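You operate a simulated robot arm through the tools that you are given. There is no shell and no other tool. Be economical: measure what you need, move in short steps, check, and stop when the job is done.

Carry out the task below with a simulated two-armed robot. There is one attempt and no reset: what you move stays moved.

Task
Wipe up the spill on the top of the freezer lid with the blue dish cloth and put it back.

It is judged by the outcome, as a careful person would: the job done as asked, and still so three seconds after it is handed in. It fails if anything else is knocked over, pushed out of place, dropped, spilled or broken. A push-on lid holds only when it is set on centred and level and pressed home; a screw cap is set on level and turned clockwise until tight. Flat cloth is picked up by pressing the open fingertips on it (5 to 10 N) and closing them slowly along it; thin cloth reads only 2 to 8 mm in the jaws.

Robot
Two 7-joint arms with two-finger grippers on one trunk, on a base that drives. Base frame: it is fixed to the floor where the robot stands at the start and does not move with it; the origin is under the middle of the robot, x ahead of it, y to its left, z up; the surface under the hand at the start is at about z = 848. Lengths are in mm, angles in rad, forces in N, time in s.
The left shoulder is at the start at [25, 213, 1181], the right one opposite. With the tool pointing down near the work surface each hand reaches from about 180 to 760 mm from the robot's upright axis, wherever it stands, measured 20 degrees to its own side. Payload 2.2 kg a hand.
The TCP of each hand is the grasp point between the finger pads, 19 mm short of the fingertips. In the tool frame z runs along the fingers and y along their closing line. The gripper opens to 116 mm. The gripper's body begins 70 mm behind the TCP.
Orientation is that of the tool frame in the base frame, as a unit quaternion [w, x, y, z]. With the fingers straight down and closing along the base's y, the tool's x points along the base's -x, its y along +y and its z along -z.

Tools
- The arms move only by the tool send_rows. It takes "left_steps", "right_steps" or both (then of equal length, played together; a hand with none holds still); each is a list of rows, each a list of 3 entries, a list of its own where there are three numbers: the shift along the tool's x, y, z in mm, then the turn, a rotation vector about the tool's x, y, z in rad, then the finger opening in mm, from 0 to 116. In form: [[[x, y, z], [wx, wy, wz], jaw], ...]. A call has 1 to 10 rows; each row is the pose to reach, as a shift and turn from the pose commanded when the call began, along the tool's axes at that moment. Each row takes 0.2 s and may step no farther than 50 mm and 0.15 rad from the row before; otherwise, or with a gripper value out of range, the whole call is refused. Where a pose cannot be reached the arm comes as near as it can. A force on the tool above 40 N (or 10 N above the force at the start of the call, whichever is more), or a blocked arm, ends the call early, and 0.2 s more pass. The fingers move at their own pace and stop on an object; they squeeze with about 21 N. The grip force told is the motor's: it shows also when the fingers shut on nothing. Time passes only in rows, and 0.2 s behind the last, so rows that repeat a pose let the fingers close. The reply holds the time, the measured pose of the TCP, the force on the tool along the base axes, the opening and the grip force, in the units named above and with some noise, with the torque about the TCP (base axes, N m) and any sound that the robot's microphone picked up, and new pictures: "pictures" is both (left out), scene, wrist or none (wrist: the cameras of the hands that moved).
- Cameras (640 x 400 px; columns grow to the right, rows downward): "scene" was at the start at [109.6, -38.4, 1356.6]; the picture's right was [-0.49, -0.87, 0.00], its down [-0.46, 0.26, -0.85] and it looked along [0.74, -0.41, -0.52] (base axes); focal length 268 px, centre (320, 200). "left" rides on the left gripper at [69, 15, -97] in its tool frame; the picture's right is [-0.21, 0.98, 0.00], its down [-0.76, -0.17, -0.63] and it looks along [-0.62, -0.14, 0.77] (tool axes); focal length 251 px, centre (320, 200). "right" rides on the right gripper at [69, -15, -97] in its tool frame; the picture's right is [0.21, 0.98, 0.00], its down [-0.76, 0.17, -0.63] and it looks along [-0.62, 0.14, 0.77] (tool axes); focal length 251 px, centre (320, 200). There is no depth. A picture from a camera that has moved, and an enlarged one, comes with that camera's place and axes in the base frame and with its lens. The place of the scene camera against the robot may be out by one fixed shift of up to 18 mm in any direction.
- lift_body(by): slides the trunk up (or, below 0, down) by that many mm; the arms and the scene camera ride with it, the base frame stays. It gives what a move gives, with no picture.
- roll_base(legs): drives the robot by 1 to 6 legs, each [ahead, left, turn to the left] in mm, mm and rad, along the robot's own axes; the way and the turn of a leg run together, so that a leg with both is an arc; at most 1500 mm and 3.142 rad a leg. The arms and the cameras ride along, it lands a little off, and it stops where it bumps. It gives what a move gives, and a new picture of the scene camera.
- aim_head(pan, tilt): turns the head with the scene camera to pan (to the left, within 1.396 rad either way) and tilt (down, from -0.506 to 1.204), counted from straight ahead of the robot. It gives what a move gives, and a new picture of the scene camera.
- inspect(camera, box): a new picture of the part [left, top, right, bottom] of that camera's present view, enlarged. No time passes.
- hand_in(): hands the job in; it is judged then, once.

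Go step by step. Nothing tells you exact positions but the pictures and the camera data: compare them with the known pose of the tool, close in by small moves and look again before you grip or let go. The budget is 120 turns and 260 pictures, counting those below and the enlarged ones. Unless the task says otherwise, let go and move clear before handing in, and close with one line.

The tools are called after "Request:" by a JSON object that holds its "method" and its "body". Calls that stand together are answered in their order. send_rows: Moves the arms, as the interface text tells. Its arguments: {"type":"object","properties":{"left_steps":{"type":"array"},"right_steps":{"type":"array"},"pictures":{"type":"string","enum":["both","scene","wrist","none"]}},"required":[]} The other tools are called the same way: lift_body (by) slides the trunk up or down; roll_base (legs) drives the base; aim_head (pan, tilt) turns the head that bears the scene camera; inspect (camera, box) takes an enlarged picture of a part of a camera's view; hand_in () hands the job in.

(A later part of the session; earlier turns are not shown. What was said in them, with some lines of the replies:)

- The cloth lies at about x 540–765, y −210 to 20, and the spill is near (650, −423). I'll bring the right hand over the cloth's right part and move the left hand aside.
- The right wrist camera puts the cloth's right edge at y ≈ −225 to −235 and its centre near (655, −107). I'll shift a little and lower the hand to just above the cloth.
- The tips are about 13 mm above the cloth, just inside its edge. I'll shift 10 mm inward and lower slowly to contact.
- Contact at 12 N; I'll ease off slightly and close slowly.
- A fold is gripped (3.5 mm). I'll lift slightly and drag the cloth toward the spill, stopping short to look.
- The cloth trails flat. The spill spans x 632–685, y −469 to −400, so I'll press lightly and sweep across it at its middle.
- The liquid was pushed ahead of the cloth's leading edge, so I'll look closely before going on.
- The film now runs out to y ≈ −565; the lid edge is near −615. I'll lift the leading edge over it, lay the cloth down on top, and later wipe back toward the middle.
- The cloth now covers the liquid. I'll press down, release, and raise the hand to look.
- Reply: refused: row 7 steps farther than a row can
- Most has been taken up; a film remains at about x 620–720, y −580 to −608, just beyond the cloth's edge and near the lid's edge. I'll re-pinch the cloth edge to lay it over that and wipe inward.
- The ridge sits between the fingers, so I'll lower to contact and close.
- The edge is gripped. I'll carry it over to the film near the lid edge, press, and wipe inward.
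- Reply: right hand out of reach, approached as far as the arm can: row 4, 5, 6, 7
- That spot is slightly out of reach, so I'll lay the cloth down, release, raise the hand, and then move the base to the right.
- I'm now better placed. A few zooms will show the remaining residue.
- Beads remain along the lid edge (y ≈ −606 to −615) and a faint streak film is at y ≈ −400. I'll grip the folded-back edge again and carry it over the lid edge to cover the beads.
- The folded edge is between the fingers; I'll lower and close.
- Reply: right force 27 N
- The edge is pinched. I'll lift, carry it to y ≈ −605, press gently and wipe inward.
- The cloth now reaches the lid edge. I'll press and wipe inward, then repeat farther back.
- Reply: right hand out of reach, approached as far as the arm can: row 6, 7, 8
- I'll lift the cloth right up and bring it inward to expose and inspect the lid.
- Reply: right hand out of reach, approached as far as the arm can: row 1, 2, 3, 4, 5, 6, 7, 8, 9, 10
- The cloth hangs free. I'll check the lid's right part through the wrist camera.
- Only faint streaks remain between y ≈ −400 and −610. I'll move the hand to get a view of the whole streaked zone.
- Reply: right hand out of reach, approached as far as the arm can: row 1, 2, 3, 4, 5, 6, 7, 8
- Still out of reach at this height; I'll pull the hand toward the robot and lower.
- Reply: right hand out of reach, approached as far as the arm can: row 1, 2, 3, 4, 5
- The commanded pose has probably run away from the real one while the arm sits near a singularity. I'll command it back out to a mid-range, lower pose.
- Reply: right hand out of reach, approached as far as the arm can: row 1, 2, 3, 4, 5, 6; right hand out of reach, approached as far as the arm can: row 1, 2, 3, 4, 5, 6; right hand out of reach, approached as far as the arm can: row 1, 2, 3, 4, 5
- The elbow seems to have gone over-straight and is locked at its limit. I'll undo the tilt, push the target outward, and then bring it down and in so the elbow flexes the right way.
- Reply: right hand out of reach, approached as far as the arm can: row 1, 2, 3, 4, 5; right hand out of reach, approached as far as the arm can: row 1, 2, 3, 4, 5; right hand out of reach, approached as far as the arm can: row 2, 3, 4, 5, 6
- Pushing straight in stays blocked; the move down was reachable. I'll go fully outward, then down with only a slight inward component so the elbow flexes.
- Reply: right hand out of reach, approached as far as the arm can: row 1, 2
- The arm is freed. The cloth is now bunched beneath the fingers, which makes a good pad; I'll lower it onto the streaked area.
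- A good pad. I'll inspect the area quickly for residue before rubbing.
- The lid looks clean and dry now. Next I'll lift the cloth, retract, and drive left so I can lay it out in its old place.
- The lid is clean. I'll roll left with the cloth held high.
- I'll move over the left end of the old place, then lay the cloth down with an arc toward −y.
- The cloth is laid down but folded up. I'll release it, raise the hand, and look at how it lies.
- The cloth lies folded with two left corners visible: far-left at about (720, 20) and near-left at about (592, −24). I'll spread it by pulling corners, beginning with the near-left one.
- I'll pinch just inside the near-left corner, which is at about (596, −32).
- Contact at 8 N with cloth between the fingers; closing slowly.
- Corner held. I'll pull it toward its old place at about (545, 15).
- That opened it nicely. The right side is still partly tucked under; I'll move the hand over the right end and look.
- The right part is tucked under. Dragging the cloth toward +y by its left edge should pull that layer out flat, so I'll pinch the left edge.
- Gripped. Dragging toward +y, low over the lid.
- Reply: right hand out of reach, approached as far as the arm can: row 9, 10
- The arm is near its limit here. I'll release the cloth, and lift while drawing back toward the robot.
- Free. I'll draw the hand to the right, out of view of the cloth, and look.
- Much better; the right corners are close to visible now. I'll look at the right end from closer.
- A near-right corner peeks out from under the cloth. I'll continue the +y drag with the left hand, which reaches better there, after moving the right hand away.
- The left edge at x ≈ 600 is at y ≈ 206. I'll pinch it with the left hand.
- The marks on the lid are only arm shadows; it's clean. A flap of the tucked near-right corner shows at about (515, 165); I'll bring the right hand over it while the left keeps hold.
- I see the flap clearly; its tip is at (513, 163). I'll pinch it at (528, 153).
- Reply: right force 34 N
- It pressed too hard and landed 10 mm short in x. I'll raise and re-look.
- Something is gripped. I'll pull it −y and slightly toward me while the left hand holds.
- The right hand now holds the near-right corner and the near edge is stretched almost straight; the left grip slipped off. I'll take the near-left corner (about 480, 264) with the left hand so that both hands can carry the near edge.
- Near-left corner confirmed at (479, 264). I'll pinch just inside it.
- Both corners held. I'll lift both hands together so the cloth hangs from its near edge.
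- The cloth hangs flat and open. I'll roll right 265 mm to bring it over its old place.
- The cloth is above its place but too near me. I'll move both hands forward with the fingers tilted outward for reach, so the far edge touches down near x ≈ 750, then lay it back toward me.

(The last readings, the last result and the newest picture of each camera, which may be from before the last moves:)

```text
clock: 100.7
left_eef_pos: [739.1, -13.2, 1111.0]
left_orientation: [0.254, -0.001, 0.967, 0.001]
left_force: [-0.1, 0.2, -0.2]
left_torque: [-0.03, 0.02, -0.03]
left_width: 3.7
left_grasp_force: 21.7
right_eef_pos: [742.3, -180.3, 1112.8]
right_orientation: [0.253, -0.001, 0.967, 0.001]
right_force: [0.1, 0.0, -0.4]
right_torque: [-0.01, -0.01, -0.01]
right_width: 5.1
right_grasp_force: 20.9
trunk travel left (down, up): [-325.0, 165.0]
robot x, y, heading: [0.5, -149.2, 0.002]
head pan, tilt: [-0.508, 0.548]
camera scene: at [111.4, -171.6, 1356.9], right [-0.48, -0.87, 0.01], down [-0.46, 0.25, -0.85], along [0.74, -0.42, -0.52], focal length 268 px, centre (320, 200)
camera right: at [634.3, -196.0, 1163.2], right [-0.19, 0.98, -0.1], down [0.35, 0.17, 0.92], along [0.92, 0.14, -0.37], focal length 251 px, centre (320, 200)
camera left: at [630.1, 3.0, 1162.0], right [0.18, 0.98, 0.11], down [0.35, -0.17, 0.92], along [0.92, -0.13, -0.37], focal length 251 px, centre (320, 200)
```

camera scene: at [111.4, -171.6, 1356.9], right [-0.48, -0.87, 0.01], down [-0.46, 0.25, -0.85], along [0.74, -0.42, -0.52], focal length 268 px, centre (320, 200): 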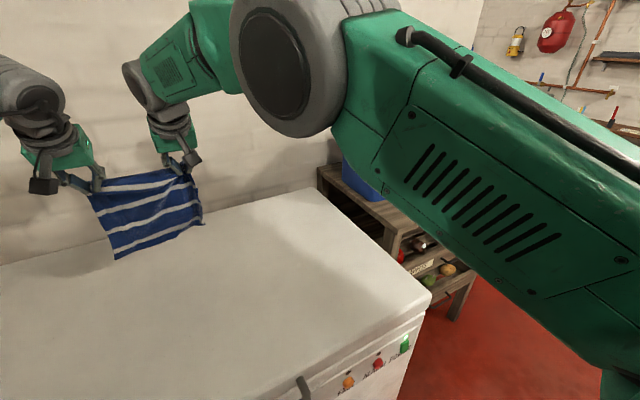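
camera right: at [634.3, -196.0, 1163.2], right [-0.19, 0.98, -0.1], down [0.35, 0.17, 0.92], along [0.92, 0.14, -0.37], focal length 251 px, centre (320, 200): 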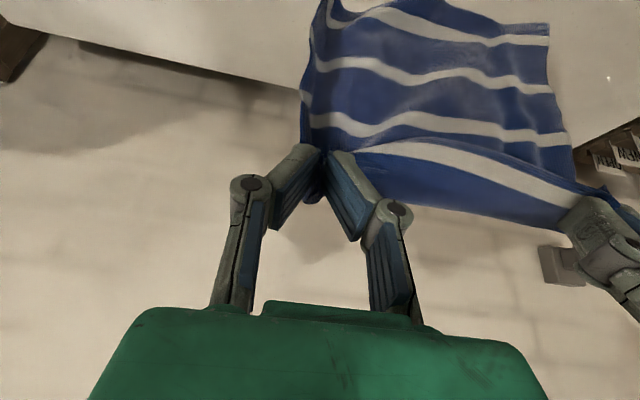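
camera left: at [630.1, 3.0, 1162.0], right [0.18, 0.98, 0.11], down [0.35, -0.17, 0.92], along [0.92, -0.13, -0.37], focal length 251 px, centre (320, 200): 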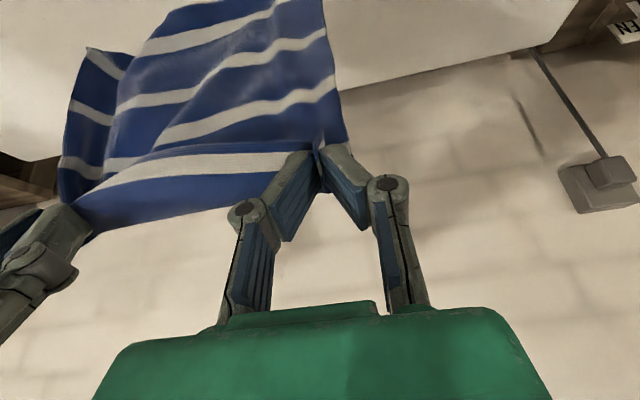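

The cloth hangs open with the far edge down. Now I'll lay it: down, then back toward me.

Request:
{"method": "send_rows", "body": {"left_steps": [[[19.6, 0, 34.9], [0, 0, 0], 0], [[36.8, 0, 65.4], [0, 0, 0], 0], [[77.6, 0, 76.9], [0, 0, 0], 0], [[120.2, 0, 87.3], [0, 0, 0], 0], [[162.2, 0, 94.7], [0, 0, 0], 0], [[203.2, 0, 100.3], [0, 0, 0], 0], [[236.6, 0, 104.6], [0, 0, 0], 0], [[258.8, 0, 109.3], [0, 0, 0], 0], [[273.5, 0, 109], [0, 0, 0], 0], [[275.5, 0, 112.5], [0, 0, 0], 0]], "right_steps": [[[19.6, 0, 34.9], [0, 0, 0], 0], [[36.8, 0, 65.4], [0, 0, 0], 0], [[77.6, 0, 76.9], [0, 0, 0], 0], [[120.2, 0, 87.3], [0, 0, 0], 0], [[162.2, 0, 94.7], [0, 0, 0], 0], [[203.2, 0, 100.3], [0, 0, 0], 0], [[236.6, 0, 104.6], [0, 0, 0], 0], [[258.8, 0, 109.3], [0, 0, 0], 0], [[273.5, 0, 109], [0, 0, 0], 0], [[275.5, 0, 112.5], [0, 0, 0], 0]]}}

```text
clock: 102.9
left_eef_pos: [558.2, -16.8, 878.2]
left_orientation: [0.254, 0.0, 0.967, 0.004]
left_force: [-0.3, -4.3, 0.1]
left_torque: [-0.08, 0.0, -0.04]
left_width: 3.5
left_grasp_force: 21.1
right_eef_pos: [560.6, -193.0, 875.4]
right_orientation: [0.245, 0.014, 0.969, 0.008]
right_force: [-0.2, 5.0, 0.3]
right_torque: [0.09, 0.0, 0.06]
right_width: 5.1
right_grasp_force: 21.1
trunk travel left (down, up): [-325.0, 165.0]
robot x, y, heading: [-0.2, -148.7, 0.001]
head pan, tilt: [-0.508, 0.548]
camera scene: at [110.8, -184.6, 1356.6], right [-0.48, -0.87, 0.0], down [-0.46, 0.25, -0.85], along [0.74, -0.41, -0.52], focal length 268 px, centre (320, 200)
camera right: at [452.7, -207.4, 925.7], right [-0.17, 0.98, -0.08], down [0.37, 0.14, 0.92], along [0.92, 0.12, -0.38], focal length 251 px, centre (320, 200)
camera left: at [449.8, -1.6, 928.8], right [0.19, 0.98, 0.11], down [0.35, -0.17, 0.92], along [0.92, -0.13, -0.37], focal length 251 px, centre (320, 200)
```

scene: 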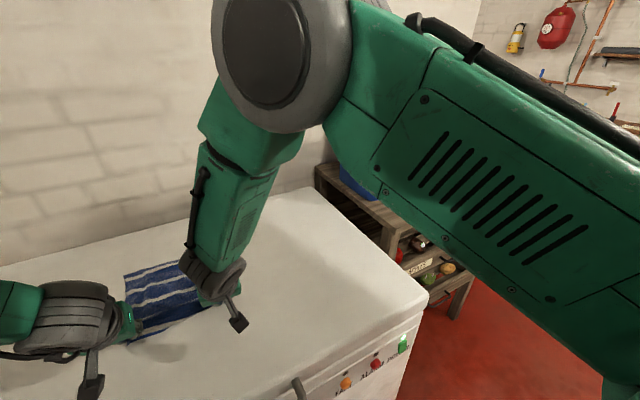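
right: 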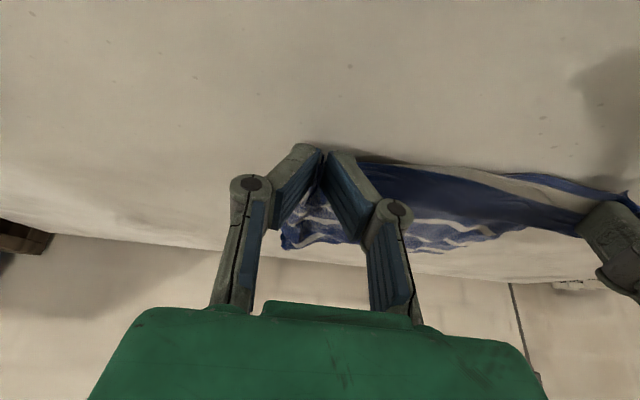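
left: 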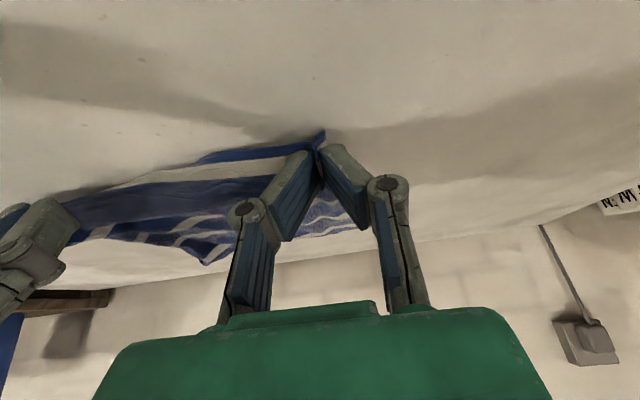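

Laid out. I'll release both hands and back away along the fingers.

Request:
{"method": "send_rows", "body": {"left_steps": [[[2, 0, 3.5], [0, 0, 0], 0], [[2, 0, 3], [0, 0, 0], 12], [[2, 0, 2], [0, 0, 0], 24], [[2, 0, -10], [0, 0, 0], 30], [[0, 0, -45], [0, 0, 0], 30], [[-15, 5, -90], [0, 0, 0], 30], [[-30, 10, -130], [0, 0, 0], 30], [[-45, 20, -170], [0, 0, 0], 30]], "right_steps": [[[2, 0, 3], [0, 0, 0], 0], [[2, 0, 2], [0, 0, 0], 12], [[2, 0, 1], [0, 0, 0], 24], [[2, 0, -10], [0, 0, 0], 30], [[0, 0, -45], [0, 0, 0], 30], [[-15, -5, -90], [0, 0, 0], 30], [[-30, -10, -130], [0, 0, 0], 30], [[-45, -20, -170], [0, 0, 0], 30]]}}

```text
clock: 104.3
left_eef_pos: [519.8, -12.9, 968.5]
left_orientation: [0.257, 0.001, 0.966, 0.004]
left_force: [-0.1, -0.4, -1.0]
left_torque: [0.0, 0.0, 0.0]
left_width: 30.3
left_grasp_force: 0.1
right_eef_pos: [477.6, -207.7, 870.5]
right_orientation: [0.154, 0.024, 0.988, 0.009]
right_force: [-5.6, -1.4, 8.9]
right_torque: [-0.23, 0.15, -0.11]
right_width: 30.7
right_grasp_force: 0.0
trunk travel left (down, up): [-325.0, 165.0]
robot x, y, heading: [-0.4, -150.9, 0.0]
head pan, tilt: [-0.508, 0.548]
stopped in row 7 (right hand): the arm was blocked; the commanded pose is now the measured one
camera scene: at [107.4, -182.4, 1356.9], right [-0.49, -0.87, 0.0], down [-0.46, 0.25, -0.85], along [0.75, -0.41, -0.52], focal length 268 px, centre (320, 200)
camera right: at [382.9, -220.7, 942.0], right [-0.16, 0.99, -0.04], down [0.54, 0.12, 0.84], along [0.83, 0.11, -0.55], focal length 251 px, centre (320, 200)
camera left: at [411.4, 3.3, 1018.8], right [0.18, 0.98, 0.11], down [0.34, -0.17, 0.92], along [0.92, -0.13, -0.37], focal length 251 px, centre (320, 200)
```

scene: 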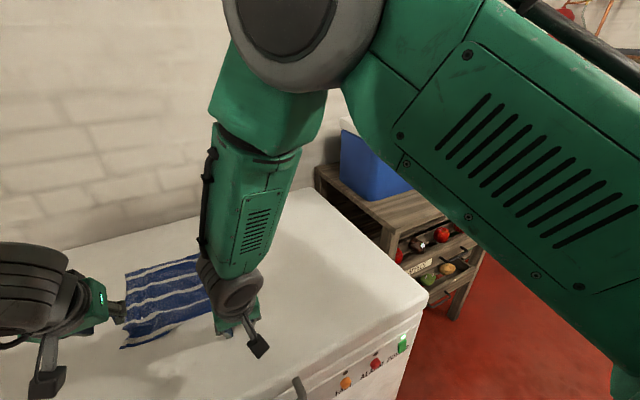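
right: 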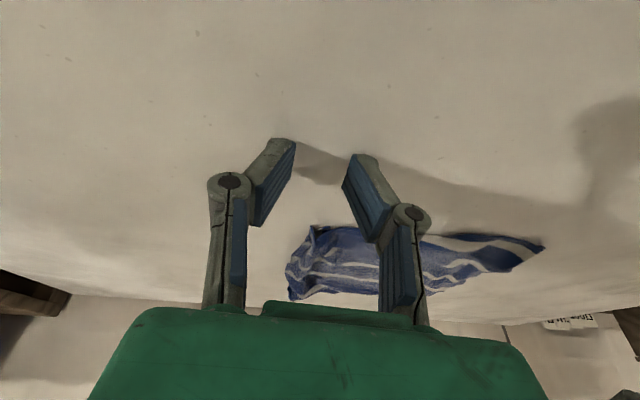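
left: 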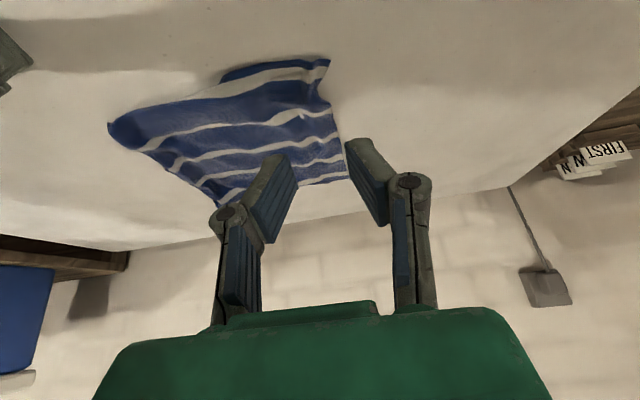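

The right hand got stopped with its tips on the bare lid in front of the cloth. I'll lift it straight up and straighten it.

Request:
{"method": "send_rows", "body": {"right_steps": [[[-6, 0, -19], [0, 0, 0], 30], [[-12, 0, -38], [0, 0.05, 0], 30], [[-20, 0, -62], [0, 0.15, 0], 30], [[-30, 0, -95], [0, 0.25, 0], 30], [[-40, 0, -125], [0, 0.3, 0], 30], [[-48, -30, -150], [0, 0.3, 0], 30], [[-48, -70, -165], [0, 0.3, 0], 30], [[-48, -110, -170], [0, 0.3, 0], 30]], "pictures": "scene"}}

Request:
{"method": "inspect", "body": {"camera": "scene", "box": [60, 220, 300, 370]}}

```text
clock: 106.1
left_eef_pos: [521.5, -15.8, 970.0]
left_orientation: [0.256, 0.0, 0.967, 0.005]
left_force: [0.3, -0.8, 0.1]
left_torque: [0.0, -0.05, 0.01]
left_width: 30.2
left_grasp_force: 0.1
right_eef_pos: [468.4, -322.1, 1042.6]
right_orientation: [0.006, 0.017, 1.0, 0.011]
right_force: [1.0, -0.1, 0.0]
right_torque: [0.04, 0.02, 0.0]
right_width: 29.9
right_grasp_force: 0.0
trunk travel left (down, up): [-325.0, 165.0]
robot x, y, heading: [3.7, -147.2, 0.001]
head pan, tilt: [-0.508, 0.548]
camera scene: at [110.0, -187.5, 1356.6], right [-0.48, -0.87, 0.0], down [-0.46, 0.26, -0.85], along [0.74, -0.41, -0.53], focal length 268 px, centre (320, 200)
```

scene: 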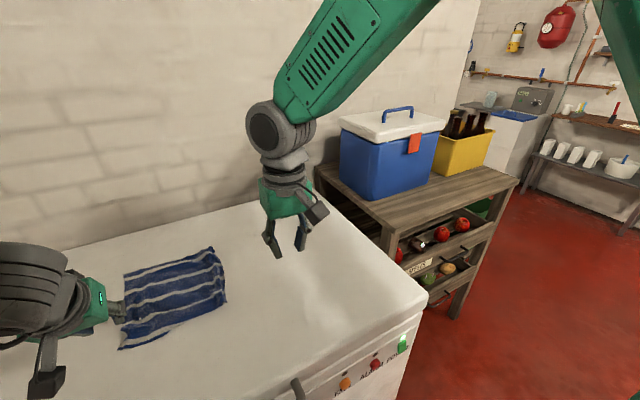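

```text
2.67 times, centred on (180, 295) of scene
camera zoom: at [110.0, -187.5, 1356.6], right [-0.48, -0.87, 0.0], down [-0.46, 0.26, -0.85], along [0.74, -0.41, -0.53], focal length 715 px, centre (693, -53)
```

zoom: 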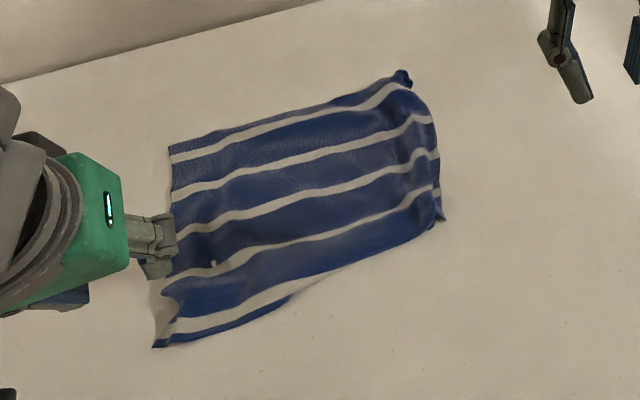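

The cloth lies flat, within about 25 mm of its original place. I'll retract the left hand and check the spill area a last time.

Request:
{"method": "send_rows", "body": {"left_steps": [[[-15, 0, -27], [0, 0, 0], 30], [[-30, 0, -55], [0, 0.1, 0], 30], [[-45, 20, -80], [0, 0.2, 0], 30], [[-55, 50, -100], [0, 0.3, 0], 30], [[-60, 85, -115], [0, 0.4, 0], 30], [[-60, 120, -120], [0, 0.5, 0], 30], [[-60, 150, -120], [0, 0.5, 0], 30]], "pictures": "scene"}}

Request:
{"method": "inspect", "body": {"camera": "scene", "box": [200, 190, 440, 340]}}

Request:
{"method": "inspect", "body": {"camera": "right", "box": [0, 0, 400, 300]}}

```text
clock: 107.7
left_eef_pos: [513.0, 143.7, 1104.3]
left_orientation: [0.009, -0.001, 1.0, 0.003]
left_force: [0.2, -0.7, 0.1]
left_torque: [-0.02, -0.02, 0.02]
left_width: 30.0
left_grasp_force: 0.1
right_eef_pos: [467.6, -316.7, 1044.3]
right_orientation: [0.006, 0.015, 1.0, 0.008]
right_force: [-0.2, -0.2, 0.0]
right_torque: [0.0, -0.03, 0.04]
right_width: 30.0
right_grasp_force: 0.2
trunk travel left (down, up): [-325.0, 165.0]
robot x, y, heading: [3.1, -146.9, 0.001]
head pan, tilt: [-0.508, 0.548]
camera scene: at [109.2, -179.0, 1357.0], right [-0.48, -0.87, 0.0], down [-0.46, 0.25, -0.85], along [0.74, -0.42, -0.52], focal length 268 px, centre (320, 200)
```

scene: 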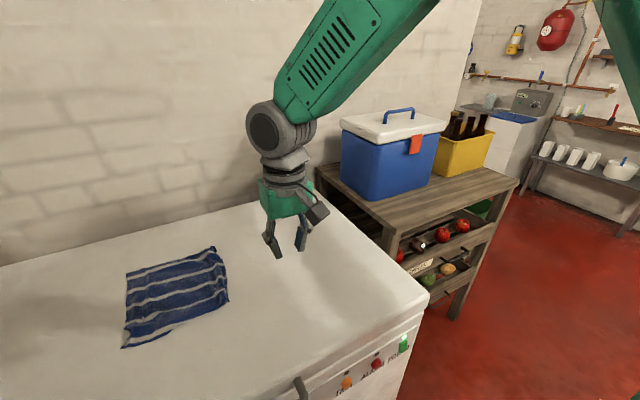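

```text
2.67 times, centred on (320, 265) of scene
camera zoom: at [109.2, -179.0, 1357.0], right [-0.48, -0.87, 0.0], down [-0.46, 0.25, -0.85], along [0.74, -0.42, -0.52], focal length 715 px, centre (320, 27)
```

zoom: 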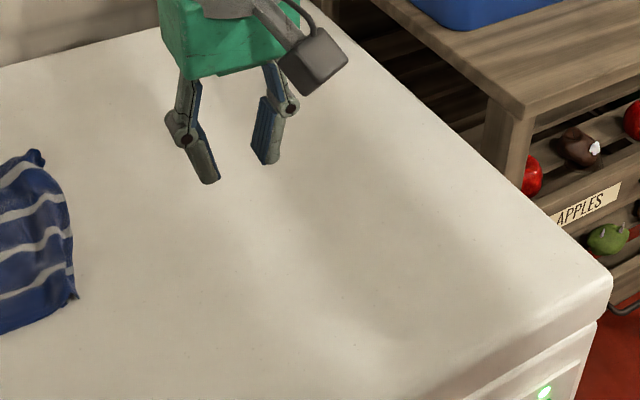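

```text
1.33 times, centred on (200, 150) of right
camera zoom: at [397.1, -330.6, 1139.6], right [-0.18, 0.98, 0.01], down [0.75, 0.13, 0.64], along [0.63, 0.13, -0.76], focal length 335 px, centre (480, 267)
```

zoom: 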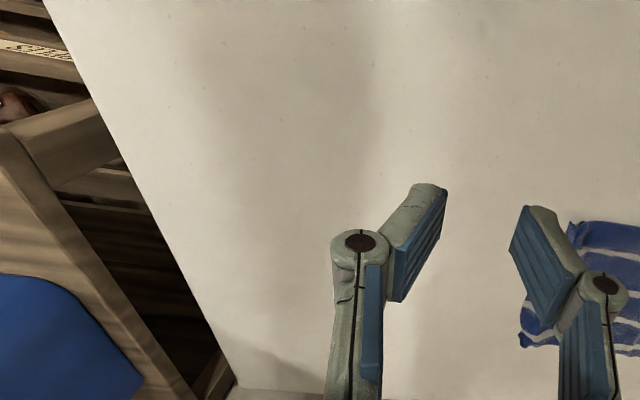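

The lid is clean and dry, the cloth is back flat in its place, and both hands are clear, so I'm handing in.

Request:
{"method": "hand_in", "body": {}}

```text
The job is handed in.
```

I wiped up the spill with the blue cloth; the last pictures show a clean lid. The cloth is back lying flat, within about 25 mm of where it started. I saw nothing else knocked or moved, and both hands were clear when I handed it in.
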